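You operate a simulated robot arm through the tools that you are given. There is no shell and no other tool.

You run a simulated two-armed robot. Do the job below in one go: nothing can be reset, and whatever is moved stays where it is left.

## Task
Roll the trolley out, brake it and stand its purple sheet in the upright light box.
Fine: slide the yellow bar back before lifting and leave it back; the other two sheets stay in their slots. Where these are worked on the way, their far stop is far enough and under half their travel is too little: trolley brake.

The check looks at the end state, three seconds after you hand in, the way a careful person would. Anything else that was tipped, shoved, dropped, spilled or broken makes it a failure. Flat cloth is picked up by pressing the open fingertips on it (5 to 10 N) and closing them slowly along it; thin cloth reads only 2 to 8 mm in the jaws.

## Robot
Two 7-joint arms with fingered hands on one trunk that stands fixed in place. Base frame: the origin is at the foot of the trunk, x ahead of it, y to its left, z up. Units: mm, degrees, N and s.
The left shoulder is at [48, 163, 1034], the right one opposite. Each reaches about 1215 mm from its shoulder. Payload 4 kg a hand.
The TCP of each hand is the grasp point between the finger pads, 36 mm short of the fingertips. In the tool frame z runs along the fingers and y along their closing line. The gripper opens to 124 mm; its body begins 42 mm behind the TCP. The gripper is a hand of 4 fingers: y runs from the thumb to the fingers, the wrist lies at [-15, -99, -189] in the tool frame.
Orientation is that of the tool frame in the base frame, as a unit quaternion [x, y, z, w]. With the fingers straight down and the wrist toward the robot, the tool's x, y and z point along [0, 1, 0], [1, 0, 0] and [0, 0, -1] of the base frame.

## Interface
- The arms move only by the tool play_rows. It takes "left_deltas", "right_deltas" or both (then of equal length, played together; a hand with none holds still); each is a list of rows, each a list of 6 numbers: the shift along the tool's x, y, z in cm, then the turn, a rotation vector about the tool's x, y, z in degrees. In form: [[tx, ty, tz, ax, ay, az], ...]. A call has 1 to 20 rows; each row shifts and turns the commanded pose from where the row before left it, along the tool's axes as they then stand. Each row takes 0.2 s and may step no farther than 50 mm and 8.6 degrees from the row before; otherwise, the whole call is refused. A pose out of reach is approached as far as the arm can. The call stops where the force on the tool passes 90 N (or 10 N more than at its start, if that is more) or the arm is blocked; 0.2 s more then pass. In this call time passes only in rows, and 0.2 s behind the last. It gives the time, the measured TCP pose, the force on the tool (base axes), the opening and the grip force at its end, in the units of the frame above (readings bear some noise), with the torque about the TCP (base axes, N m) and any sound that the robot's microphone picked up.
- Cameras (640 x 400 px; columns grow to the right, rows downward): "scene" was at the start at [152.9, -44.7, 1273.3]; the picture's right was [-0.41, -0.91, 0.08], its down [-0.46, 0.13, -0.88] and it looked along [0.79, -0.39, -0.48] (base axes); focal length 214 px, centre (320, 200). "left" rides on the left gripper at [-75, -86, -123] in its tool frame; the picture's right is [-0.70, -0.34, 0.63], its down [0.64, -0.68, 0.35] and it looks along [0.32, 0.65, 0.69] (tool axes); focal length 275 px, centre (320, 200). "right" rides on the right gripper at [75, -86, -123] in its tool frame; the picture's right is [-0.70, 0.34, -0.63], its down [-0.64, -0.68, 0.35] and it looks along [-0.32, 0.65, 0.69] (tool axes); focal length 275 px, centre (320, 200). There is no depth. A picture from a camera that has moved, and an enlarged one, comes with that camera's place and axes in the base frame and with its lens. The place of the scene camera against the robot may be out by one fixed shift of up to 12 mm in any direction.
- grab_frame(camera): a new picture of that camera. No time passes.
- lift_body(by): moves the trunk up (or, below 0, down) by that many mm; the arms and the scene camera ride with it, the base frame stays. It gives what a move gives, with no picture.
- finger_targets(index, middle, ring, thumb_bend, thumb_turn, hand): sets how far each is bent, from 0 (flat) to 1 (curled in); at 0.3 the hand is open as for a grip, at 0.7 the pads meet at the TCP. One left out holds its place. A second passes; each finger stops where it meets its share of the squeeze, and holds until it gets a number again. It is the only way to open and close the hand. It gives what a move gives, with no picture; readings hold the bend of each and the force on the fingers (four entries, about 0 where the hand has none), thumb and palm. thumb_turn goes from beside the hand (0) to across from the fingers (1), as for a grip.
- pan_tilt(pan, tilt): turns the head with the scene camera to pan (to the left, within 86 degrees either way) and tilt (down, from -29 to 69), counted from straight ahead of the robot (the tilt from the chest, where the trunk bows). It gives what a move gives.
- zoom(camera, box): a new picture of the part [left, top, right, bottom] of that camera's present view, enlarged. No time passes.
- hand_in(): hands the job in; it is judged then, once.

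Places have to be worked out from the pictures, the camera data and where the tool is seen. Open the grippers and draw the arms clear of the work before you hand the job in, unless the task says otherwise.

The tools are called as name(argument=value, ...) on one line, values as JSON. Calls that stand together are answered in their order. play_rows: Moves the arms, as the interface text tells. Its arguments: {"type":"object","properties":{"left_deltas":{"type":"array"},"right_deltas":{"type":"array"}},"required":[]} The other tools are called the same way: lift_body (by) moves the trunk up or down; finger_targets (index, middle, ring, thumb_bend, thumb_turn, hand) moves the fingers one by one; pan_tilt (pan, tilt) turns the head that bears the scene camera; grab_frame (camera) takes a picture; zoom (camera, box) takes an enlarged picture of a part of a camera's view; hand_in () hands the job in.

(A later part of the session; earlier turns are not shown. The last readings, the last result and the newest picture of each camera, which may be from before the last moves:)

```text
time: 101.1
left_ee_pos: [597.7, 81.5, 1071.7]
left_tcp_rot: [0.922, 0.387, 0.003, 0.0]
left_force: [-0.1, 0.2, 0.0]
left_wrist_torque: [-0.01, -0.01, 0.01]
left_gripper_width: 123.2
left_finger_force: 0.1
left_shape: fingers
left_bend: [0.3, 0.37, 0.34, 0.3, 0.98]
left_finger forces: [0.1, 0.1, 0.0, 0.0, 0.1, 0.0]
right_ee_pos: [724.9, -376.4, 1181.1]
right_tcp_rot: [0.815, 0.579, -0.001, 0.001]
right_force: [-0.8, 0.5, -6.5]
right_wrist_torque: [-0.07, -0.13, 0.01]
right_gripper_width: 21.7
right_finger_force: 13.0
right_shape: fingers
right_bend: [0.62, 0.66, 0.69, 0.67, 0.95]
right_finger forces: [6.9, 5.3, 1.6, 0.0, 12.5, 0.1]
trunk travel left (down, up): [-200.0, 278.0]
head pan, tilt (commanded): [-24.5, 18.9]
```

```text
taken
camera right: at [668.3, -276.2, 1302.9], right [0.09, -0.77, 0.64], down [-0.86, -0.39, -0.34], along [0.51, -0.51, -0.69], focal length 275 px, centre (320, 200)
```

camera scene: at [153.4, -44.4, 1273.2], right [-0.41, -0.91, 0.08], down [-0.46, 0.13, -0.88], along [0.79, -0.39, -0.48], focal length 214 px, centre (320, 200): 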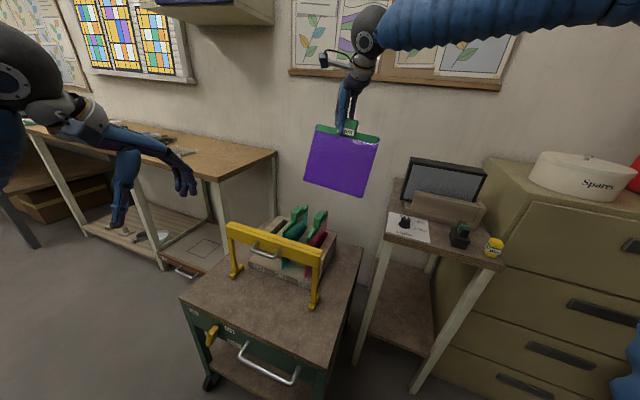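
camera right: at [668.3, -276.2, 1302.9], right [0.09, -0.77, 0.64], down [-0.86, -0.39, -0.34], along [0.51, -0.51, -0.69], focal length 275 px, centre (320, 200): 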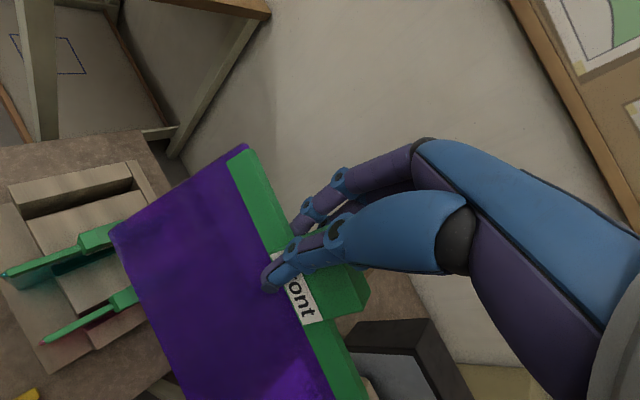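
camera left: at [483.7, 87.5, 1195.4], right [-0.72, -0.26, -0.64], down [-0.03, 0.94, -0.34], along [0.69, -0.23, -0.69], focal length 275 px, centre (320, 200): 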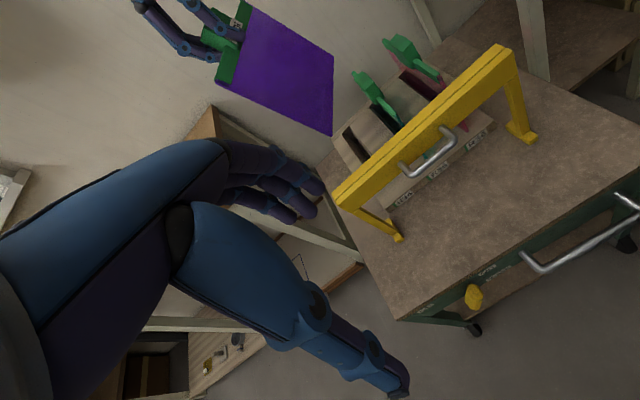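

The "Front" label faces me and the sheet now runs parallel to the light box. I carry it over to just in front of the light box, staying high.

play_rows(right_deltas=[[-1.5, -0.2, 0, 0, 0, 0], [-2.5, -0.4, 0, 0, 0, 0], [-3.2, -0.45, 0, 0, 0, 0], [-3.3, -0.45, 0, 0, 0, 0], [-3.3, -0.45, 0, 0, 0, 0], [-3.3, -0.45, 0, 0, 0, 0], [-3.3, -0.45, 0, 0, 0, 0], [-3.3, -0.45, 0, 0, 0, 0], [-3.3, -0.45, 0, 0, 0, 0], [-3.3, -0.45, 0, 0, 0, 0], [-3.0, -0.4, 0, 0, 0, 0], [-2.5, -0.4, 0, 0, 0, 0], [-1.4, -0.2, 0, 0, 0, 0]])

grab_frame(camera="scene")

zoom(camera="scene", box=[370, 110, 530, 210])

grab_frame(camera="right")

```text
time: 103.9
left_ee_pos: [598.1, 79.7, 1072.5]
left_tcp_rot: [0.922, 0.386, 0.002, 0.0]
left_force: [0.1, 0.0, -0.3]
left_wrist_torque: [-0.02, -0.01, 0.01]
left_gripper_width: 123.6
left_finger_force: 0.1
left_shape: fingers
left_bend: [0.3, 0.37, 0.34, 0.3, 0.98]
left_finger forces: [0.0, 0.0, 0.0, 0.1, 0.1, 0.0]
right_ee_pos: [552.2, -709.5, 1181.2]
right_tcp_rot: [0.815, 0.58, -0.001, 0.001]
right_force: [-0.2, 0.0, -5.5]
right_wrist_torque: [-0.1, -0.12, -0.02]
right_gripper_width: 18.9
right_finger_force: 13.3
right_shape: fingers
right_bend: [0.63, 0.66, 0.71, 0.67, 0.95]
right_finger forces: [7.0, 7.6, 0.9, 0.0, 10.5, 0.0]
trunk travel left (down, up): [-200.0, 278.0]
head pan, tilt (commanded): [-24.5, 18.9]
```

```text
taken
camera scene: at [153.3, -45.2, 1273.2], right [-0.41, -0.91, 0.08], down [-0.46, 0.13, -0.88], along [0.79, -0.39, -0.48], focal length 214 px, centre (320, 200)
```

scene: 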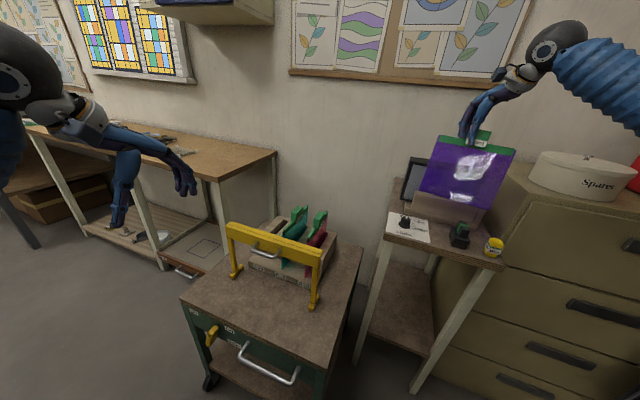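

```text
4.00 times, centred on (450, 160) of scene
camera zoom: at [153.3, -45.2, 1273.2], right [-0.41, -0.91, 0.08], down [-0.46, 0.13, -0.88], along [0.79, -0.39, -0.48], focal length 858 px, centre (-200, 360)
```

zoom: 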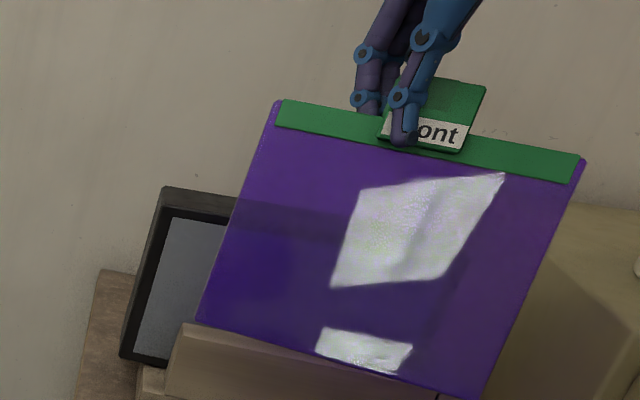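

```text
taken
camera right: at [495.7, -609.5, 1304.0], right [0.09, -0.77, 0.63], down [-0.86, -0.39, -0.34], along [0.51, -0.51, -0.69], focal length 275 px, centre (320, 200)
```

right: 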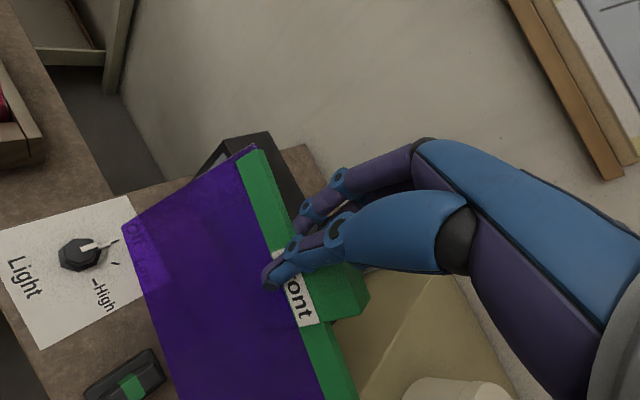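

The sheet is now in front of the light box, still leaning about 18° with heading about 5° off. I correct the hand's attitude in small steps, watching that the arm can reach it.

play_rows(right_deltas=[[0, 0, 0, -3.4, -3.0, -1.5]])

```text
time: 104.3
left_ee_pos: [598.4, 80.5, 1071.8]
left_tcp_rot: [0.922, 0.387, 0.002, 0.0]
left_force: [0.6, -0.6, 0.3]
left_wrist_torque: [0.02, -0.03, 0.0]
left_gripper_width: 123.1
left_finger_force: 0.1
left_shape: fingers
left_bend: [0.3, 0.37, 0.34, 0.3, 0.98]
left_finger forces: [0.0, 0.0, 0.0, 0.0, 0.0, 0.0]
right_ee_pos: [552.0, -710.7, 1181.5]
right_tcp_rot: [0.807, 0.59, -0.005, 0.039]
right_force: [0.7, -0.6, -6.1]
right_wrist_torque: [0.01, -0.12, -0.02]
right_gripper_width: 18.7
right_finger_force: 13.4
right_shape: fingers
right_bend: [0.63, 0.66, 0.71, 0.67, 0.95]
right_finger forces: [7.2, 7.3, 0.8, 0.0, 10.5, 0.0]
trunk travel left (down, up): [-200.0, 278.0]
head pan, tilt (commanded): [-24.5, 18.9]
```

Reachable and steady. I apply the rest of the correction.

play_rows(right_deltas=[[0, 0, 0, -3.4, -3.0, -1.55], [0, 0, 0, -3.3, -2.9, -1.55]])

zoom(camera="scene", box=[370, 110, 530, 210])

grab_frame(camera="right")

```text
time: 104.9
left_ee_pos: [596.9, 82.6, 1072.7]
left_tcp_rot: [0.922, 0.387, 0.003, 0.001]
left_force: [-0.7, 0.2, 0.1]
left_wrist_torque: [-0.01, -0.02, 0.01]
left_gripper_width: 123.5
left_finger_force: 0.0
left_shape: fingers
left_bend: [0.3, 0.37, 0.34, 0.3, 0.98]
left_finger forces: [0.0, 0.0, 0.0, 0.0, 0.1, 0.0]
right_ee_pos: [551.3, -709.6, 1183.7]
right_tcp_rot: [0.784, 0.609, -0.012, 0.117]
right_force: [-0.7, 0.2, -6.5]
right_wrist_torque: [0.06, -0.02, -0.01]
right_gripper_width: 18.5
right_finger_force: 12.2
right_shape: fingers
right_bend: [0.63, 0.66, 0.71, 0.67, 0.95]
right_finger forces: [7.0, 6.9, 0.7, 0.1, 10.8, 0.0]
trunk travel left (down, up): [-200.0, 278.0]
head pan, tilt (commanded): [-24.5, 18.9]
```

```text
4.00 times, centred on (450, 160) of scene
camera zoom: at [152.1, -44.1, 1273.6], right [-0.41, -0.91, 0.08], down [-0.46, 0.13, -0.88], along [0.79, -0.39, -0.48], focal length 858 px, centre (-200, 360)
```

zoom: 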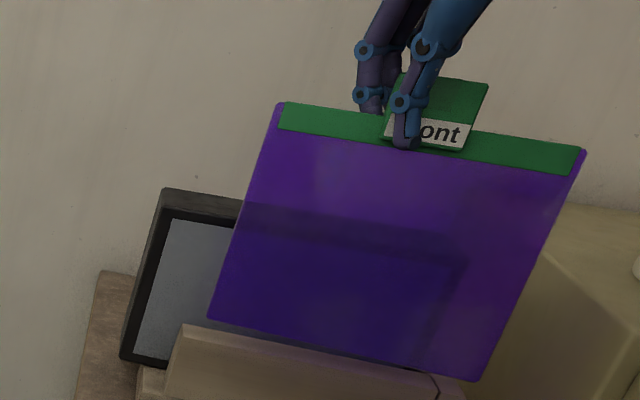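

```text
taken
camera right: at [473.7, -593.8, 1275.3], right [0.06, -0.61, 0.79], down [-0.78, -0.52, -0.35], along [0.63, -0.59, -0.51], focal length 275 px, centre (320, 200)
```

right: 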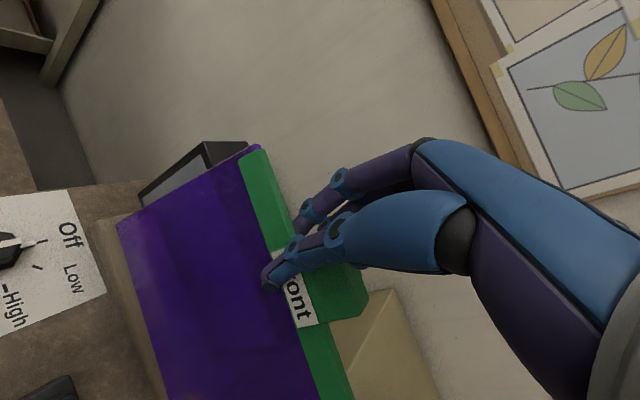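

The tilt is now about 10° and heading still some 4° clockwise of parallel. I apply one more small correction and measure again.

play_rows(right_deltas=[[0, 0, 0, -3.0, -1.2, -2.0], [0, 0, 0, -3.1, -1.3, -2.0]])

zoom(camera="scene", box=[370, 110, 530, 210])

zoom(camera="right", box=[80, 100, 400, 300])

```text
time: 105.5
left_ee_pos: [597.6, 82.5, 1072.8]
left_tcp_rot: [0.922, 0.387, 0.004, -0.001]
left_force: [-1.1, -0.6, 0.2]
left_wrist_torque: [0.01, 0.02, 0.0]
left_gripper_width: 123.2
left_finger_force: 0.0
left_shape: fingers
left_bend: [0.3, 0.37, 0.34, 0.3, 0.98]
left_finger forces: [0.0, 0.0, 0.0, 0.0, 0.0, 0.1]
right_ee_pos: [553.6, -710.7, 1182.5]
right_tcp_rot: [0.755, 0.632, -0.002, 0.171]
right_force: [0.0, -0.1, -6.9]
right_wrist_torque: [0.1, 0.04, 0.0]
right_gripper_width: 18.3
right_finger_force: 12.8
right_shape: fingers
right_bend: [0.63, 0.66, 0.71, 0.67, 0.95]
right_finger forces: [6.9, 6.6, 0.6, 0.0, 11.1, 0.0]
trunk travel left (down, up): [-200.0, 278.0]
head pan, tilt (commanded): [-24.5, 18.9]
```

```text
4.00 times, centred on (450, 160) of scene
camera zoom: at [153.3, -45.2, 1273.3], right [-0.41, -0.91, 0.08], down [-0.46, 0.13, -0.88], along [0.79, -0.39, -0.48], focal length 858 px, centre (-200, 360)
```

zoom: 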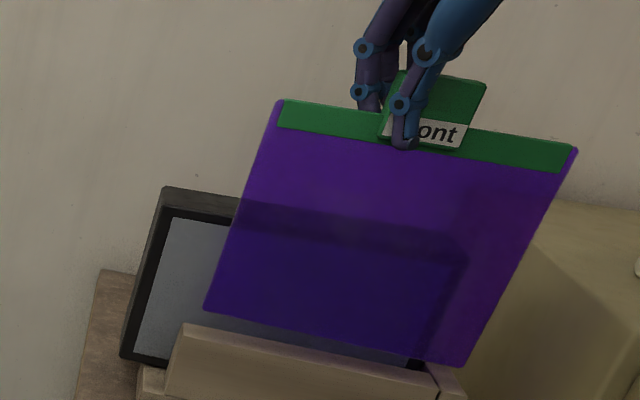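

```text
2.00 times, centred on (240, 200) of right
camera zoom: at [460.0, -595.0, 1258.4], right [0.05, -0.55, 0.84], down [-0.71, -0.61, -0.36], along [0.71, -0.57, -0.42], focal length 551 px, centre (480, 200)
```

zoom: 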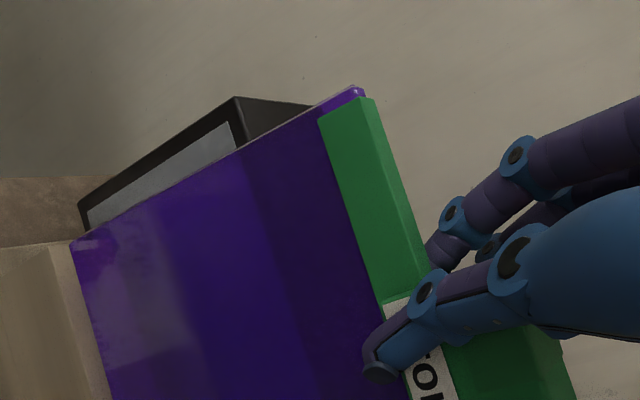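

Now the sheet is parallel to the screen and within about 2° of vertical, its lower edge 34 mm above the lip. I move it in over the slot: 45 mm back and 17 mm left.

play_rows(right_deltas=[[-0.3, 1.2, 0.4, 0, 0, 0], [-0.4, 1.6, 0.53, 0, 0, 0], [-0.37, 1.68, 0.54, 0, 0, 0]])

zoom(camera="scene", box=[370, 110, 530, 210])

zoom(camera="right", box=[80, 100, 400, 300])

```text
time: 106.3
left_ee_pos: [599.4, 79.0, 1070.1]
left_tcp_rot: [0.922, 0.387, 0.003, -0.001]
left_force: [0.8, -1.1, -0.3]
left_wrist_torque: [0.02, 0.05, 0.0]
left_gripper_width: 123.3
left_finger_force: 0.0
left_shape: fingers
left_bend: [0.3, 0.37, 0.34, 0.3, 0.98]
left_finger forces: [0.1, 0.0, 0.0, 0.0, 0.1, 0.0]
right_ee_pos: [597.9, -733.4, 1180.6]
right_tcp_rot: [0.757, 0.632, -0.002, 0.17]
right_force: [1.1, -0.2, -6.9]
right_wrist_torque: [0.1, -0.04, 0.02]
right_gripper_width: 18.4
right_finger_force: 12.1
right_shape: fingers
right_bend: [0.63, 0.66, 0.71, 0.67, 0.95]
right_finger forces: [7.3, 6.5, 0.5, 0.0, 10.8, 0.0]
trunk travel left (down, up): [-200.0, 278.0]
head pan, tilt (commanded): [-24.5, 18.9]
```

```text
4.00 times, centred on (450, 160) of scene
camera zoom: at [155.1, -46.4, 1272.6], right [-0.41, -0.91, 0.08], down [-0.47, 0.14, -0.87], along [0.79, -0.39, -0.48], focal length 858 px, centre (-200, 360)
```

zoom: 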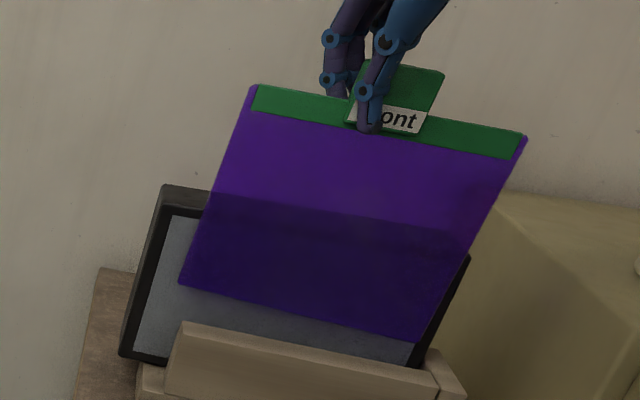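

```text
2.00 times, centred on (240, 200) of right
camera zoom: at [503.9, -617.9, 1256.9], right [0.05, -0.55, 0.83], down [-0.71, -0.61, -0.36], along [0.7, -0.57, -0.42], focal length 551 px, centre (480, 200)
```

zoom: 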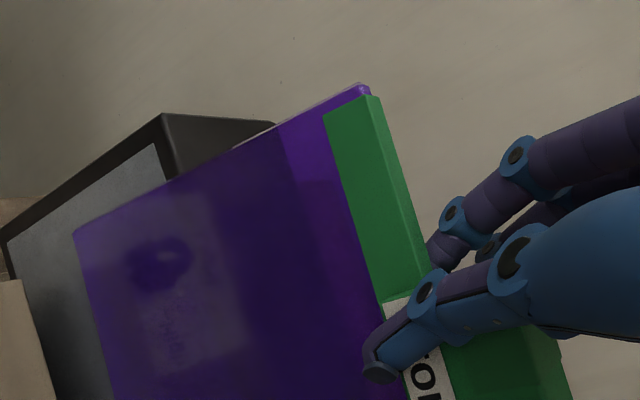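

By the right camera the lower edge is at about e_b 44, between the lip (33) and the screen (61), with its left end near e_r 60. I check with a tight scene zoom before lowering.

zoom(camera="scene", box=[400, 160, 496, 220])

grab_frame(camera="right")

```text
6.67 times, centred on (448, 190) of scene
camera zoom: at [155.1, -46.4, 1272.6], right [-0.41, -0.91, 0.08], down [-0.47, 0.14, -0.87], along [0.79, -0.39, -0.48], focal length 1430 px, centre (-533, 267)
```

zoom: 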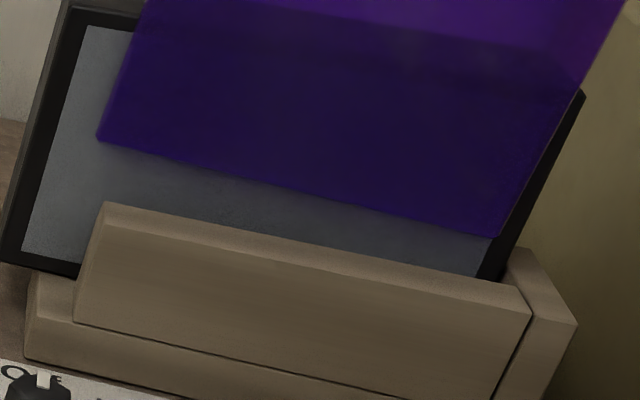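

```text
taken
camera right: at [503.9, -617.9, 1256.9], right [0.05, -0.55, 0.83], down [-0.71, -0.61, -0.36], along [0.7, -0.57, -0.42], focal length 275 px, centre (320, 200)
```

right: 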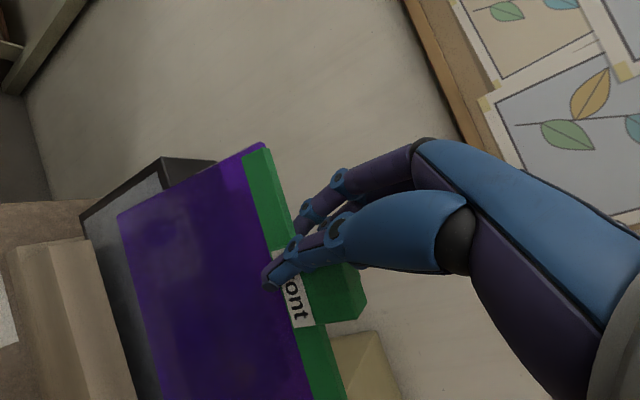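

The bottom edge lies at e_b 42–44, inside the slot, with its right end about 10 mm low. I level it by 3° and lower 2 cm, then look again.

play_rows(right_deltas=[[0.49, 0.34, 0, 1.6, -2.3, -1.0], [0.22, -0.26, 0.94, 0, 0, 0], [0.22, -0.26, 0.94, 0, 0, 0]])

zoom(camera="scene", box=[400, 160, 496, 220])

zoom(camera="right", box=[0, 100, 320, 300])

```text
time: 107.1
left_ee_pos: [598.6, 80.7, 1071.5]
left_tcp_rot: [0.922, 0.388, 0.003, 0.0]
left_force: [0.9, -0.4, 0.5]
left_wrist_torque: [0.0, -0.01, -0.03]
left_gripper_width: 123.1
left_finger_force: 0.1
left_shape: fingers
left_bend: [0.3, 0.37, 0.34, 0.3, 0.98]
left_finger forces: [0.0, 0.0, 0.1, 0.1, 0.0, 0.0]
right_ee_pos: [601.6, -728.4, 1162.5]
right_tcp_rot: [0.753, 0.634, -0.028, 0.174]
right_force: [-0.5, 0.4, -5.8]
right_wrist_torque: [0.04, 0.1, 0.01]
right_gripper_width: 16.9
right_finger_force: 12.9
right_shape: fingers
right_bend: [0.64, 0.66, 0.71, 0.67, 0.95]
right_finger forces: [7.2, 5.6, 1.0, 0.0, 11.4, 0.0]
trunk travel left (down, up): [-200.0, 278.0]
head pan, tilt (commanded): [-24.5, 18.9]
```

```text
6.67 times, centred on (448, 190) of scene
camera zoom: at [153.9, -45.2, 1273.2], right [-0.41, -0.91, 0.08], down [-0.46, 0.13, -0.88], along [0.79, -0.39, -0.48], focal length 1430 px, centre (-533, 267)
```

zoom: 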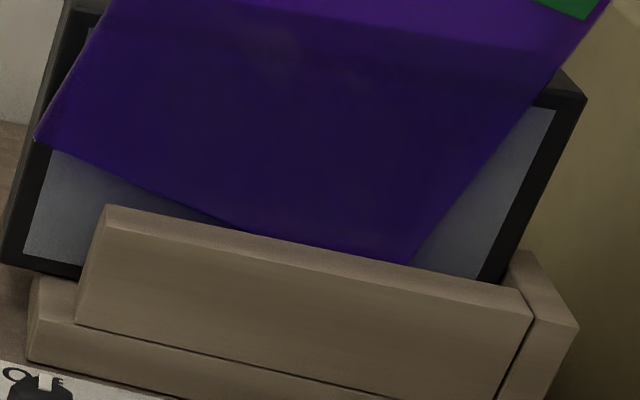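

```text
2.00 times, centred on (160, 200) of right
camera zoom: at [511.4, -609.8, 1237.4], right [0.08, -0.52, 0.85], down [-0.72, -0.62, -0.31], along [0.69, -0.59, -0.42], focal length 551 px, centre (640, 200)
```

zoom: 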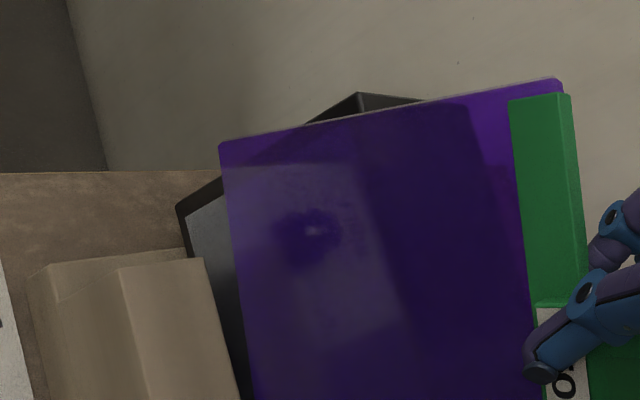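

The sheet swung to its hanging balance: right corner lower and already inside the slot behind the lip, left end still above. That's fine, the floor will level it, so I keep lowering in centimetre steps.

play_rows(right_deltas=[[0.26, -0.23, 0.94, 0, 0, 0], [0.26, -0.23, 0.94, 0, 0, 0]])

zoom(camera="scene", box=[390, 140, 502, 210])

zoom(camera="right", box=[0, 100, 320, 300])

```text
time: 107.7
left_ee_pos: [598.3, 81.1, 1072.5]
left_tcp_rot: [0.922, 0.386, 0.002, -0.001]
left_force: [0.0, 0.8, 0.1]
left_wrist_torque: [0.07, 0.03, -0.01]
left_gripper_width: 123.4
left_finger_force: 0.1
left_shape: fingers
left_bend: [0.3, 0.37, 0.34, 0.3, 0.98]
left_finger forces: [0.1, 0.0, 0.0, 0.0, 0.0, 0.0]
right_ee_pos: [602.6, -728.1, 1143.5]
right_tcp_rot: [0.752, 0.635, -0.028, 0.172]
right_force: [0.4, 0.4, -6.2]
right_wrist_torque: [-0.01, 0.03, 0.01]
right_gripper_width: 16.6
right_finger_force: 12.8
right_shape: fingers
right_bend: [0.64, 0.66, 0.71, 0.67, 0.95]
right_finger forces: [7.6, 5.7, 0.8, 0.1, 11.2, 0.0]
trunk travel left (down, up): [-200.0, 278.0]
head pan, tilt (commanded): [-24.5, 18.9]
```

```text
5.71 times, centred on (446, 175) of scene
camera zoom: at [153.3, -45.2, 1273.2], right [-0.41, -0.91, 0.08], down [-0.46, 0.13, -0.88], along [0.79, -0.39, -0.48], focal length 1226 px, centre (-400, 343)
```

zoom: 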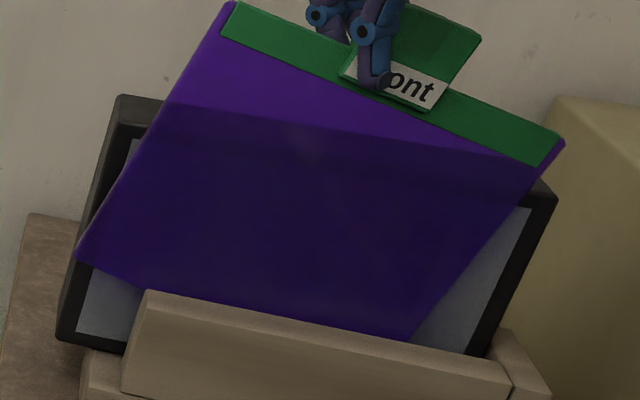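

```text
2.00 times, centred on (160, 200) of right
camera zoom: at [511.4, -609.1, 1217.8], right [0.08, -0.52, 0.85], down [-0.72, -0.62, -0.31], along [0.69, -0.59, -0.42], focal length 551 px, centre (640, 200)
```

zoom: 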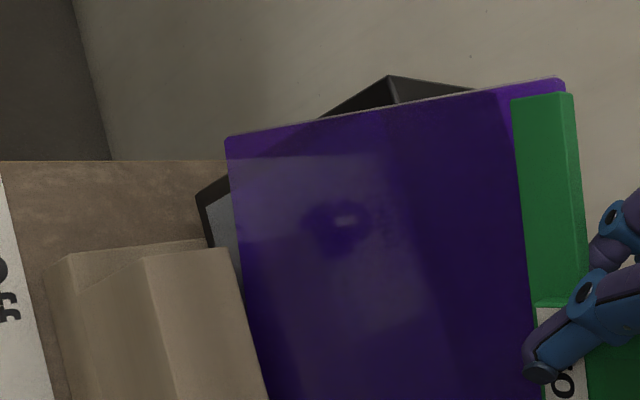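

The lower right part is well inside behind the lip, no contact forces yet. I lower two more centimetres.

play_rows(right_deltas=[[0.26, -0.23, 0.94, 0, 0, 0], [0.26, -0.23, 0.94, 0, 0, 0]])

zoom(camera="scene", box=[390, 140, 502, 210])

zoom(camera="right", box=[0, 100, 320, 300])

```text
time: 108.3
left_ee_pos: [597.5, 80.9, 1072.4]
left_tcp_rot: [0.922, 0.387, 0.003, -0.001]
left_force: [0.7, -0.2, 0.0]
left_wrist_torque: [-0.03, -0.02, -0.02]
left_gripper_width: 123.2
left_finger_force: 0.0
left_shape: fingers
left_bend: [0.3, 0.37, 0.34, 0.3, 0.98]
left_finger forces: [0.0, 0.0, 0.1, 0.0, 0.0, 0.1]
right_ee_pos: [601.4, -727.6, 1124.2]
right_tcp_rot: [0.753, 0.635, -0.028, 0.174]
right_force: [0.9, 1.8, -3.1]
right_wrist_torque: [-0.03, -0.07, -0.05]
right_gripper_width: 16.5
right_finger_force: 12.9
right_shape: fingers
right_bend: [0.64, 0.66, 0.71, 0.67, 0.95]
right_finger forces: [8.5, 5.7, 0.8, 0.1, 11.7, 0.1]
trunk travel left (down, up): [-200.0, 278.0]
head pan, tilt (commanded): [-24.5, 18.9]
```

```text
5.71 times, centred on (446, 175) of scene
camera zoom: at [153.0, -44.6, 1273.4], right [-0.41, -0.91, 0.08], down [-0.46, 0.13, -0.88], along [0.79, -0.39, -0.48], focal length 1226 px, centre (-400, 343)
```

zoom: 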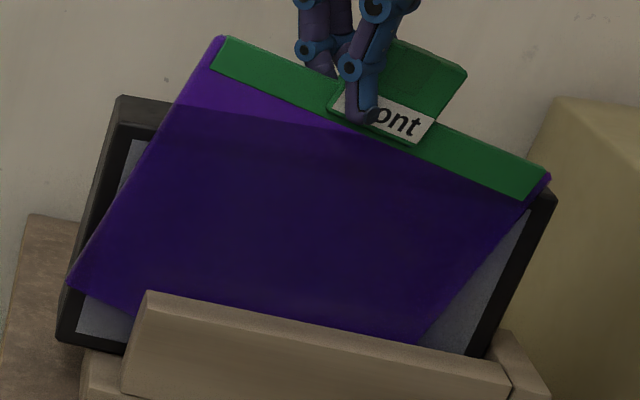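

```text
2.00 times, centred on (160, 200) of right
camera zoom: at [510.3, -608.1, 1198.1], right [0.08, -0.52, 0.85], down [-0.72, -0.62, -0.31], along [0.69, -0.59, -0.42], focal length 551 px, centre (640, 200)
```

zoom: 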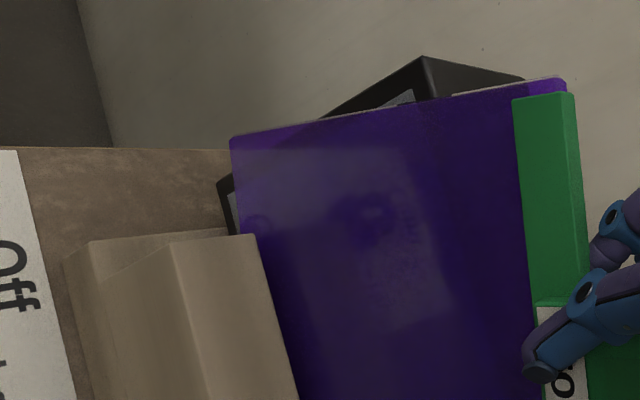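

The right corner has just touched the slot floor (load halved). To level the sheet I first firm up the grip so it turns with the hand.

finger_targets(hand="right", index=0.76, middle=0.78, ring=0.78, thumb_bend=0.78)

zoom(camera="scene", box=[390, 140, 502, 210])

zoom(camera="right", box=[80, 100, 400, 300])

```text
time: 109.3
left_ee_pos: [597.3, 80.6, 1071.2]
left_tcp_rot: [0.922, 0.387, 0.002, 0.0]
left_force: [0.5, -0.1, -0.5]
left_wrist_torque: [-0.01, -0.03, 0.03]
left_gripper_width: 123.3
left_finger_force: 0.1
left_shape: fingers
left_bend: [0.3, 0.37, 0.34, 0.3, 0.98]
left_finger forces: [0.0, 0.0, 0.0, 0.0, 0.0, 0.0]
right_ee_pos: [601.1, -726.7, 1122.3]
right_tcp_rot: [0.752, 0.635, -0.027, 0.174]
right_force: [0.9, 1.1, -1.0]
right_wrist_torque: [0.13, 0.1, 0.26]
right_gripper_width: 15.5
right_finger_force: 26.3
right_shape: fingers
right_bend: [0.65, 0.68, 0.72, 0.67, 0.94]
right_finger forces: [10.2, 9.0, 8.2, 0.1, 24.8, 0.0]
trunk travel left (down, up): [-200.0, 278.0]
head pan, tilt (commanded): [-24.5, 18.9]
```

```text
5.71 times, centred on (446, 175) of scene
camera zoom: at [153.0, -44.7, 1273.3], right [-0.41, -0.91, 0.08], down [-0.46, 0.13, -0.88], along [0.79, -0.39, -0.48], focal length 1226 px, centre (-400, 343)
```

zoom: 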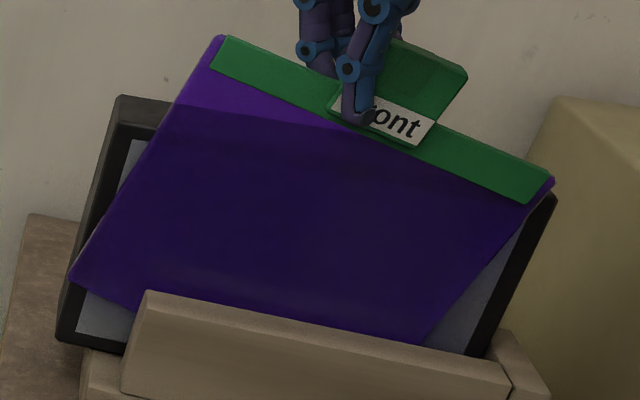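

```text
2.00 times, centred on (240, 200) of right
camera zoom: at [510.2, -608.1, 1197.8], right [0.08, -0.52, 0.85], down [-0.72, -0.62, -0.31], along [0.69, -0.59, -0.42], focal length 551 px, centre (480, 200)
```

zoom: 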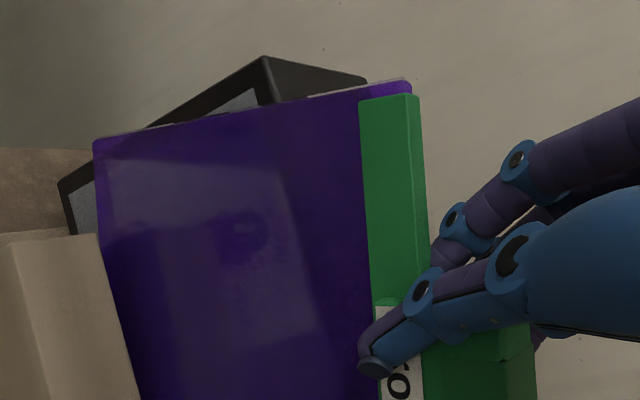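

Grip is now 26 N and the sheet hasn't shifted. I raise 1 cm and rotate the hand so the sheet's right end comes up.

play_rows(right_deltas=[[-0.26, 0.23, -0.94, 0, 0, 0], [0, 0, 0, 3.2, -4.65, -2.0], [0, 0, 0, 3.2, -4.65, -2.0]])

zoom(camera="scene", box=[390, 140, 502, 210])

zoom(camera="right", box=[80, 100, 400, 300])

```text
time: 110.1
left_ee_pos: [598.6, 80.3, 1070.9]
left_tcp_rot: [0.922, 0.386, 0.002, 0.0]
left_force: [-1.1, -1.3, 0.5]
left_wrist_torque: [-0.01, -0.01, 0.0]
left_gripper_width: 123.4
left_finger_force: 0.0
left_shape: fingers
left_bend: [0.3, 0.37, 0.34, 0.3, 0.98]
left_finger forces: [0.0, 0.1, 0.0, 0.2, 0.0, 0.0]
right_ee_pos: [599.9, -727.3, 1131.3]
right_tcp_rot: [0.733, 0.642, -0.131, 0.181]
right_force: [-1.1, 1.9, -5.9]
right_wrist_torque: [0.35, 0.05, 0.21]
right_gripper_width: 15.3
right_finger_force: 25.2
right_shape: fingers
right_bend: [0.65, 0.68, 0.72, 0.67, 0.94]
right_finger forces: [11.7, 8.2, 8.2, 0.1, 22.5, 0.0]
trunk travel left (down, up): [-200.0, 278.0]
head pan, tilt (commanded): [-24.5, 18.9]
```

```text
5.71 times, centred on (446, 175) of scene
camera zoom: at [153.5, -44.9, 1273.2], right [-0.41, -0.91, 0.08], down [-0.46, 0.13, -0.88], along [0.79, -0.39, -0.48], focal length 1226 px, centre (-400, 343)
```

zoom: 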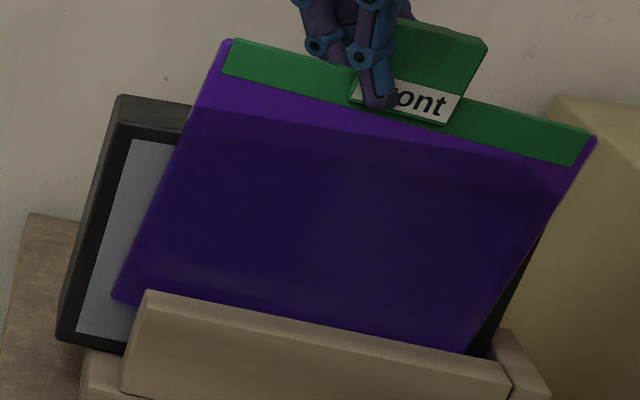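

```text
2.00 times, centred on (240, 200) of right
camera zoom: at [520.7, -597.6, 1201.4], right [0.21, -0.39, 0.9], down [-0.75, -0.65, -0.1], along [0.63, -0.65, -0.43], focal length 551 px, centre (480, 200)
```

zoom: 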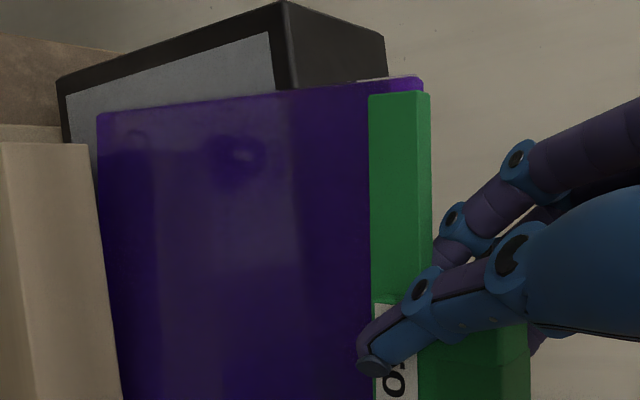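

The sheet followed the hand and is now level, its whole lower edge behind the lip. I lower it 3 cm further in the slot.

play_rows(right_deltas=[[0.42, -0.1, 0.9, 0, 0, 0], [0.42, -0.1, 0.9, 0, 0, 0], [0.42, -0.1, 0.9, 0, 0, 0]])

zoom(camera="scene", box=[390, 140, 502, 210])

zoom(camera="right", box=[80, 60, 400, 260])

```text
time: 110.9
left_ee_pos: [598.4, 81.9, 1071.6]
left_tcp_rot: [0.922, 0.387, 0.003, 0.0]
left_force: [0.2, -0.3, -0.4]
left_wrist_torque: [0.0, 0.0, 0.0]
left_gripper_width: 123.3
left_finger_force: 0.0
left_shape: fingers
left_bend: [0.3, 0.37, 0.34, 0.3, 0.98]
left_finger forces: [0.0, 0.0, 0.0, 0.2, 0.1, 0.1]
right_ee_pos: [599.5, -726.5, 1104.6]
right_tcp_rot: [0.733, 0.642, -0.129, 0.182]
right_force: [3.0, 2.2, 5.3]
right_wrist_torque: [0.08, 0.13, 0.24]
right_gripper_width: 14.7
right_finger_force: 27.8
right_shape: fingers
right_bend: [0.65, 0.68, 0.72, 0.67, 0.94]
right_finger forces: [11.4, 9.0, 9.7, 0.0, 25.5, 0.0]
trunk travel left (down, up): [-200.0, 278.0]
head pan, tilt (commanded): [-24.5, 18.9]
```

```text
5.71 times, centred on (446, 175) of scene
camera zoom: at [152.8, -43.9, 1273.6], right [-0.41, -0.91, 0.08], down [-0.46, 0.13, -0.88], along [0.79, -0.39, -0.48], focal length 1226 px, centre (-400, 343)
```

zoom: 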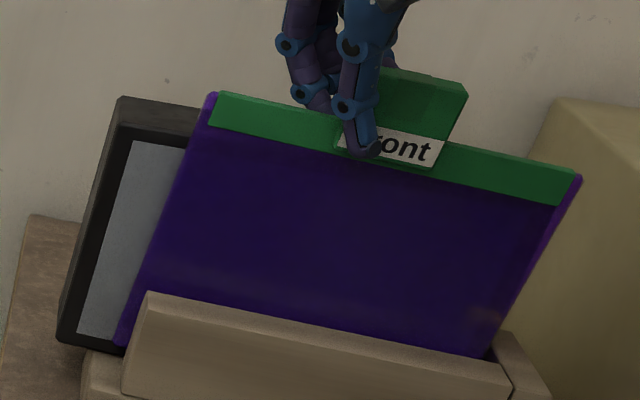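

```text
2.00 times, centred on (240, 160) of right
camera zoom: at [519.0, -597.0, 1173.7], right [0.21, -0.39, 0.9], down [-0.75, -0.65, -0.11], along [0.63, -0.65, -0.42], focal length 551 px, centre (480, 280)
```

zoom: 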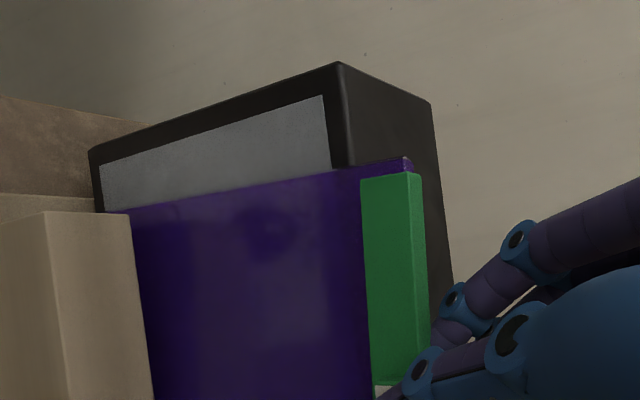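

The load has reversed to about 5 N upward: the sheet is standing on the slot floor, level, leaning back about 3° with its front facing out. I take off the pressing, then open the hand gently.

play_rows(right_deltas=[[-0.08, 0.02, -0.18, 0, 0, 0]])

finger_targets(hand="right", index=0.62, middle=0.65, ring=0.69, thumb_bend=0.62)

zoom(camera="scene", box=[390, 140, 502, 210])

zoom(camera="right", box=[80, 60, 400, 260])

```text
time: 111.3
left_ee_pos: [597.8, 81.9, 1072.1]
left_tcp_rot: [0.922, 0.387, 0.003, 0.0]
left_force: [0.4, 0.4, 0.6]
left_wrist_torque: [0.02, 0.01, -0.02]
left_gripper_width: 123.2
left_finger_force: 0.1
left_shape: fingers
left_bend: [0.3, 0.37, 0.34, 0.3, 0.98]
left_finger forces: [0.0, 0.1, 0.0, 0.0, 0.0, 0.1]
right_ee_pos: [600.7, -727.1, 1105.6]
right_tcp_rot: [0.733, 0.642, -0.13, 0.181]
right_force: [2.6, 3.4, 0.6]
right_wrist_torque: [0.08, 0.14, 0.3]
right_gripper_width: 15.3
right_finger_force: 27.4
right_shape: fingers
right_bend: [0.65, 0.68, 0.72, 0.67, 0.94]
right_finger forces: [11.0, 8.7, 9.6, 0.1, 25.3, 0.1]
trunk travel left (down, up): [-200.0, 278.0]
head pan, tilt (commanded): [-24.5, 18.9]
```

```text
time: 112.3
left_ee_pos: [597.5, 81.1, 1071.5]
left_tcp_rot: [0.922, 0.386, 0.003, 0.0]
left_force: [1.3, -1.0, 0.5]
left_wrist_torque: [0.0, -0.01, 0.01]
left_gripper_width: 123.1
left_finger_force: 0.1
left_shape: fingers
left_bend: [0.3, 0.37, 0.34, 0.3, 0.98]
left_finger forces: [0.1, 0.0, 0.0, 0.0, 0.1, 0.1]
right_ee_pos: [599.2, -728.8, 1103.4]
right_tcp_rot: [0.734, 0.642, -0.13, 0.18]
right_force: [1.1, 0.6, -0.5]
right_wrist_torque: [0.01, 0.03, 0.0]
right_gripper_width: 26.9
right_finger_force: 0.7
right_shape: fingers
right_bend: [0.61, 0.65, 0.69, 0.62, 0.97]
right_finger forces: [1.1, 0.5, 0.0, 0.1, 0.5, 0.1]
trunk travel left (down, up): [-200.0, 278.0]
head pan, tilt (commanded): [-24.5, 18.9]
```

```text
5.71 times, centred on (446, 175) of scene
camera zoom: at [153.0, -44.8, 1273.3], right [-0.41, -0.91, 0.08], down [-0.46, 0.13, -0.88], along [0.79, -0.39, -0.48], focal length 1226 px, centre (-400, 343)
```

zoom: 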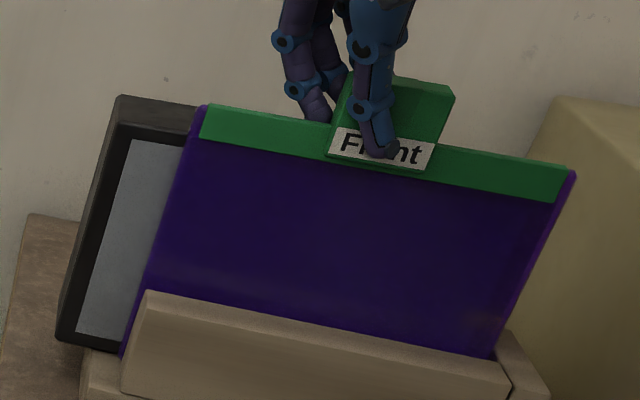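

```text
2.00 times, centred on (240, 160) of right
camera zoom: at [519.5, -597.9, 1174.0], right [0.21, -0.39, 0.9], down [-0.75, -0.65, -0.11], along [0.63, -0.65, -0.43], focal length 551 px, centre (480, 280)
```

zoom: 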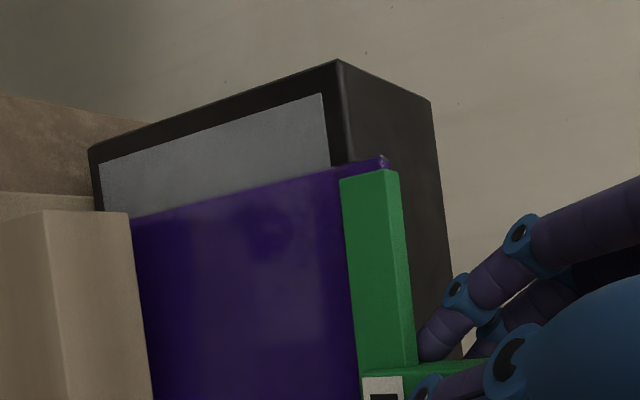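

It settled level onto the slot floor and the finger forces are near zero. I open the thumb and fingers further.

finger_targets(hand="right", index=0.55, middle=0.57, ring=0.58, thumb_bend=0.5)

zoom(camera="scene", box=[390, 140, 502, 210])

zoom(camera="right", box=[80, 60, 400, 260])

```text
time: 113.3
left_ee_pos: [598.2, 80.9, 1072.4]
left_tcp_rot: [0.922, 0.387, 0.002, -0.001]
left_force: [-0.4, 0.2, 0.1]
left_wrist_torque: [-0.01, -0.01, 0.03]
left_gripper_width: 123.3
left_finger_force: 0.0
left_shape: fingers
left_bend: [0.3, 0.37, 0.34, 0.3, 0.98]
left_finger forces: [0.0, 0.0, 0.0, 0.1, 0.1, 0.0]
right_ee_pos: [598.3, -728.7, 1104.7]
right_tcp_rot: [0.733, 0.642, -0.129, 0.181]
right_force: [-0.3, 0.2, 0.2]
right_wrist_torque: [-0.03, -0.01, 0.03]
right_gripper_width: 53.8
right_finger_force: 0.1
right_shape: fingers
right_bend: [0.55, 0.56, 0.57, 0.5, 0.97]
right_finger forces: [0.0, 0.0, 0.0, 0.0, 0.0, 0.1]
trunk travel left (down, up): [-200.0, 278.0]
head pan, tilt (commanded): [-24.5, 18.9]
```

```text
5.71 times, centred on (446, 175) of scene
camera zoom: at [152.9, -44.7, 1273.3], right [-0.41, -0.91, 0.08], down [-0.46, 0.13, -0.88], along [0.79, -0.39, -0.48], focal length 1226 px, centre (-400, 343)
```

zoom: 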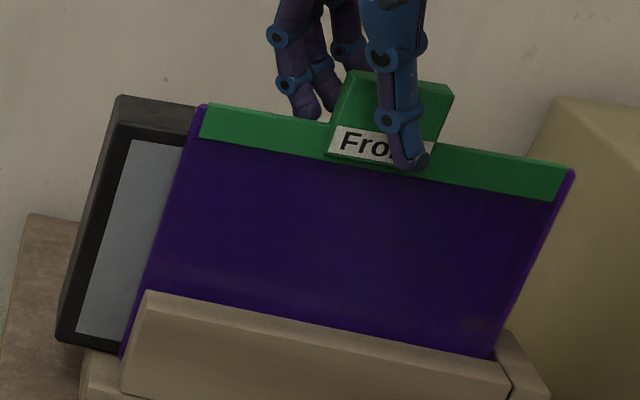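

```text
2.00 times, centred on (240, 160) of right
camera zoom: at [519.4, -597.8, 1174.1], right [0.21, -0.39, 0.9], down [-0.75, -0.65, -0.11], along [0.63, -0.65, -0.43], focal length 551 px, centre (480, 280)
```

zoom: 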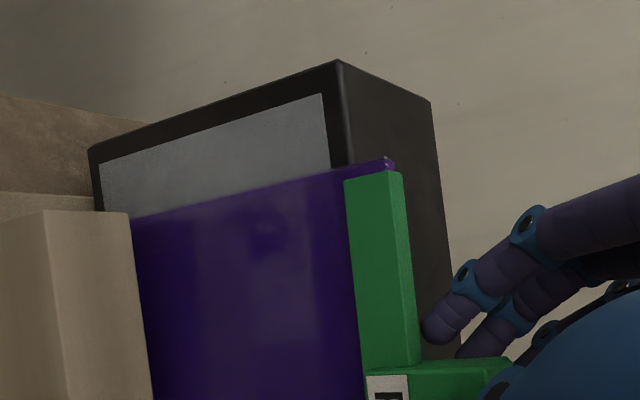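

The sheet stands on its own with no hand contact. I open a bit more and draw the hand away along its own finger direction.

finger_targets(hand="right", index=0.47, middle=0.47, ring=0.47, thumb_bend=0.42)

play_rows(right_deltas=[[0, 0, -1.0, 0, 0, 0], [0, 0, -1.5, 0, 0, 0], [0, 0, -2.0, 0, 0, 0]])

zoom(camera="scene", box=[390, 140, 502, 210])

grab_frame(camera="right")

```text
time: 114.3
left_ee_pos: [597.7, 80.6, 1072.5]
left_tcp_rot: [0.922, 0.386, 0.003, 0.0]
left_force: [-0.4, -0.5, -0.8]
left_wrist_torque: [0.02, 0.02, 0.0]
left_gripper_width: 123.1
left_finger_force: 0.1
left_shape: fingers
left_bend: [0.3, 0.37, 0.34, 0.3, 0.98]
left_finger forces: [0.0, 0.1, 0.0, 0.1, 0.1, 0.1]
right_ee_pos: [599.7, -727.9, 1103.9]
right_tcp_rot: [0.734, 0.642, -0.13, 0.181]
right_force: [-0.6, 0.0, 0.3]
right_wrist_torque: [-0.02, 0.0, 0.0]
right_gripper_width: 78.8
right_finger_force: 0.0
right_shape: fingers
right_bend: [0.47, 0.47, 0.47, 0.42, 0.97]
right_finger forces: [0.1, 0.1, 0.1, 0.0, 0.0, 0.0]
trunk travel left (down, up): [-200.0, 278.0]
head pan, tilt (commanded): [-24.5, 18.9]
```

```text
time: 115.1
left_ee_pos: [597.4, 80.4, 1071.5]
left_tcp_rot: [0.922, 0.387, 0.003, 0.0]
left_force: [-0.6, 0.3, -0.2]
left_wrist_torque: [-0.01, -0.02, 0.03]
left_gripper_width: 123.3
left_finger_force: 0.0
left_shape: fingers
left_bend: [0.3, 0.37, 0.34, 0.3, 0.98]
left_finger forces: [0.0, 0.0, 0.0, 0.1, 0.0, 0.1]
right_ee_pos: [595.0, -711.3, 1145.3]
right_tcp_rot: [0.733, 0.643, -0.13, 0.181]
right_force: [1.2, 0.7, 0.6]
right_wrist_torque: [-0.01, 0.0, 0.0]
right_gripper_width: 79.2
right_finger_force: 0.1
right_shape: fingers
right_bend: [0.47, 0.47, 0.47, 0.42, 0.97]
right_finger forces: [0.0, 0.0, 0.0, 0.1, 0.0, 0.0]
trunk travel left (down, up): [-200.0, 278.0]
head pan, tilt (commanded): [-24.5, 18.9]
```

```text
5.71 times, centred on (446, 175) of scene
camera zoom: at [153.0, -44.5, 1273.3], right [-0.41, -0.91, 0.08], down [-0.46, 0.13, -0.88], along [0.79, -0.39, -0.48], focal length 1226 px, centre (-400, 343)
```

zoom: 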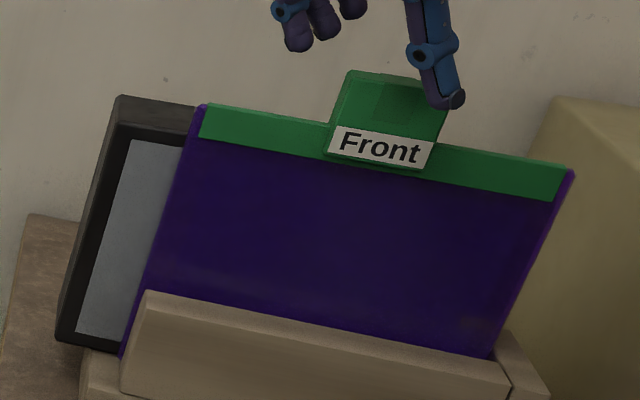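

```text
taken
camera right: at [517.0, -581.0, 1214.5], right [0.21, -0.39, 0.9], down [-0.75, -0.65, -0.11], along [0.63, -0.65, -0.43], focal length 275 px, centre (320, 200)
```

right: 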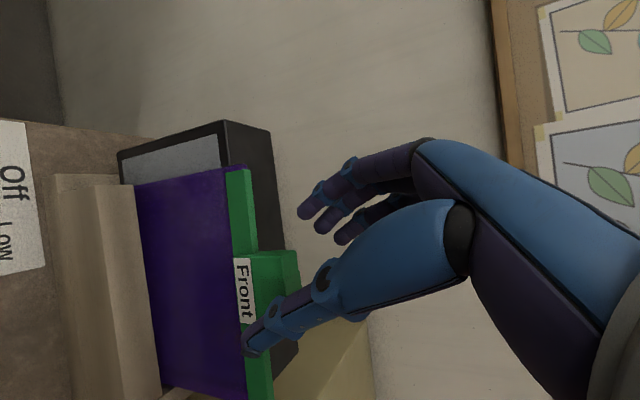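

The sheet stands upright in the slot, level, "Front" facing out. I continue withdrawing the hand upward and away.

play_rows(right_deltas=[[0, 0, -2.5, 0, 0, 0], [0, 0, -3.0, 0, 0, 0], [0, 0, -4.0, 0, 0, 0], [0, -1.0, -4.0, 0, 0, 0], [0, -3.0, -3.0, 0, 0, 0], [0, -4.0, -2.0, 0, 0, 0]])

grab_frame(camera="right")

grab_frame(camera="scene")

zoom(camera="scene", box=[370, 130, 530, 230])

```text
time: 116.5
left_ee_pos: [596.0, 81.9, 1073.6]
left_tcp_rot: [0.922, 0.387, 0.004, 0.001]
left_force: [0.9, 0.1, 1.2]
left_wrist_torque: [-0.02, -0.01, 0.02]
left_gripper_width: 123.3
left_finger_force: 0.0
left_shape: fingers
left_bend: [0.3, 0.37, 0.34, 0.3, 0.98]
left_finger forces: [0.0, 0.0, 0.0, 0.0, 0.0, 0.0]
right_ee_pos: [506.7, -620.7, 1303.5]
right_tcp_rot: [0.733, 0.643, -0.129, 0.181]
right_force: [0.7, -0.2, 1.4]
right_wrist_torque: [-0.02, 0.02, -0.01]
right_gripper_width: 79.2
right_finger_force: 0.0
right_shape: fingers
right_bend: [0.47, 0.47, 0.47, 0.42, 0.97]
right_finger forces: [0.1, 0.1, 0.0, 0.0, 0.1, 0.0]
trunk travel left (down, up): [-200.0, 278.0]
head pan, tilt (commanded): [-24.5, 18.9]
```

```text
taken
camera right: at [426.7, -491.0, 1373.9], right [0.21, -0.39, 0.9], down [-0.75, -0.65, -0.11], along [0.63, -0.65, -0.42], focal length 275 px, centre (320, 200)
```

right: 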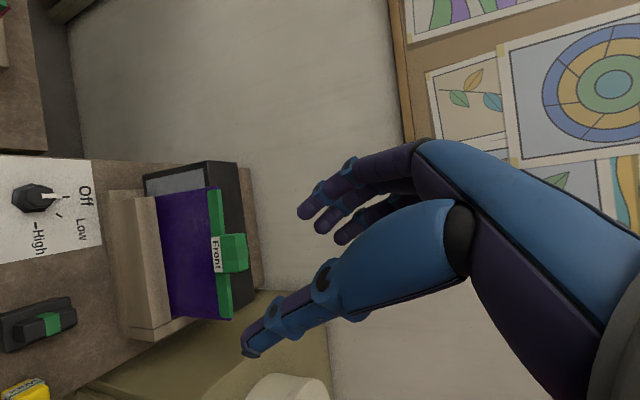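

```text
taken
camera scene: at [151.1, -44.3, 1273.9], right [-0.41, -0.91, 0.08], down [-0.46, 0.13, -0.88], along [0.79, -0.39, -0.48], focal length 214 px, centre (320, 200)
```

scene: 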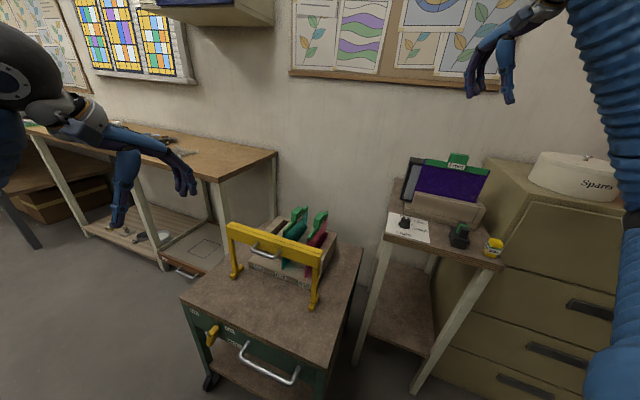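

```text
4.00 times, centred on (450, 180) of scene
camera zoom: at [151.1, -44.3, 1273.9], right [-0.41, -0.91, 0.08], down [-0.46, 0.13, -0.88], along [0.79, -0.39, -0.48], focal length 858 px, centre (-200, 280)
```

zoom: 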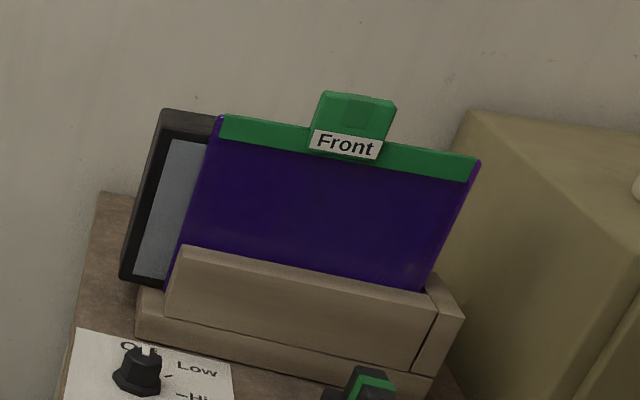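

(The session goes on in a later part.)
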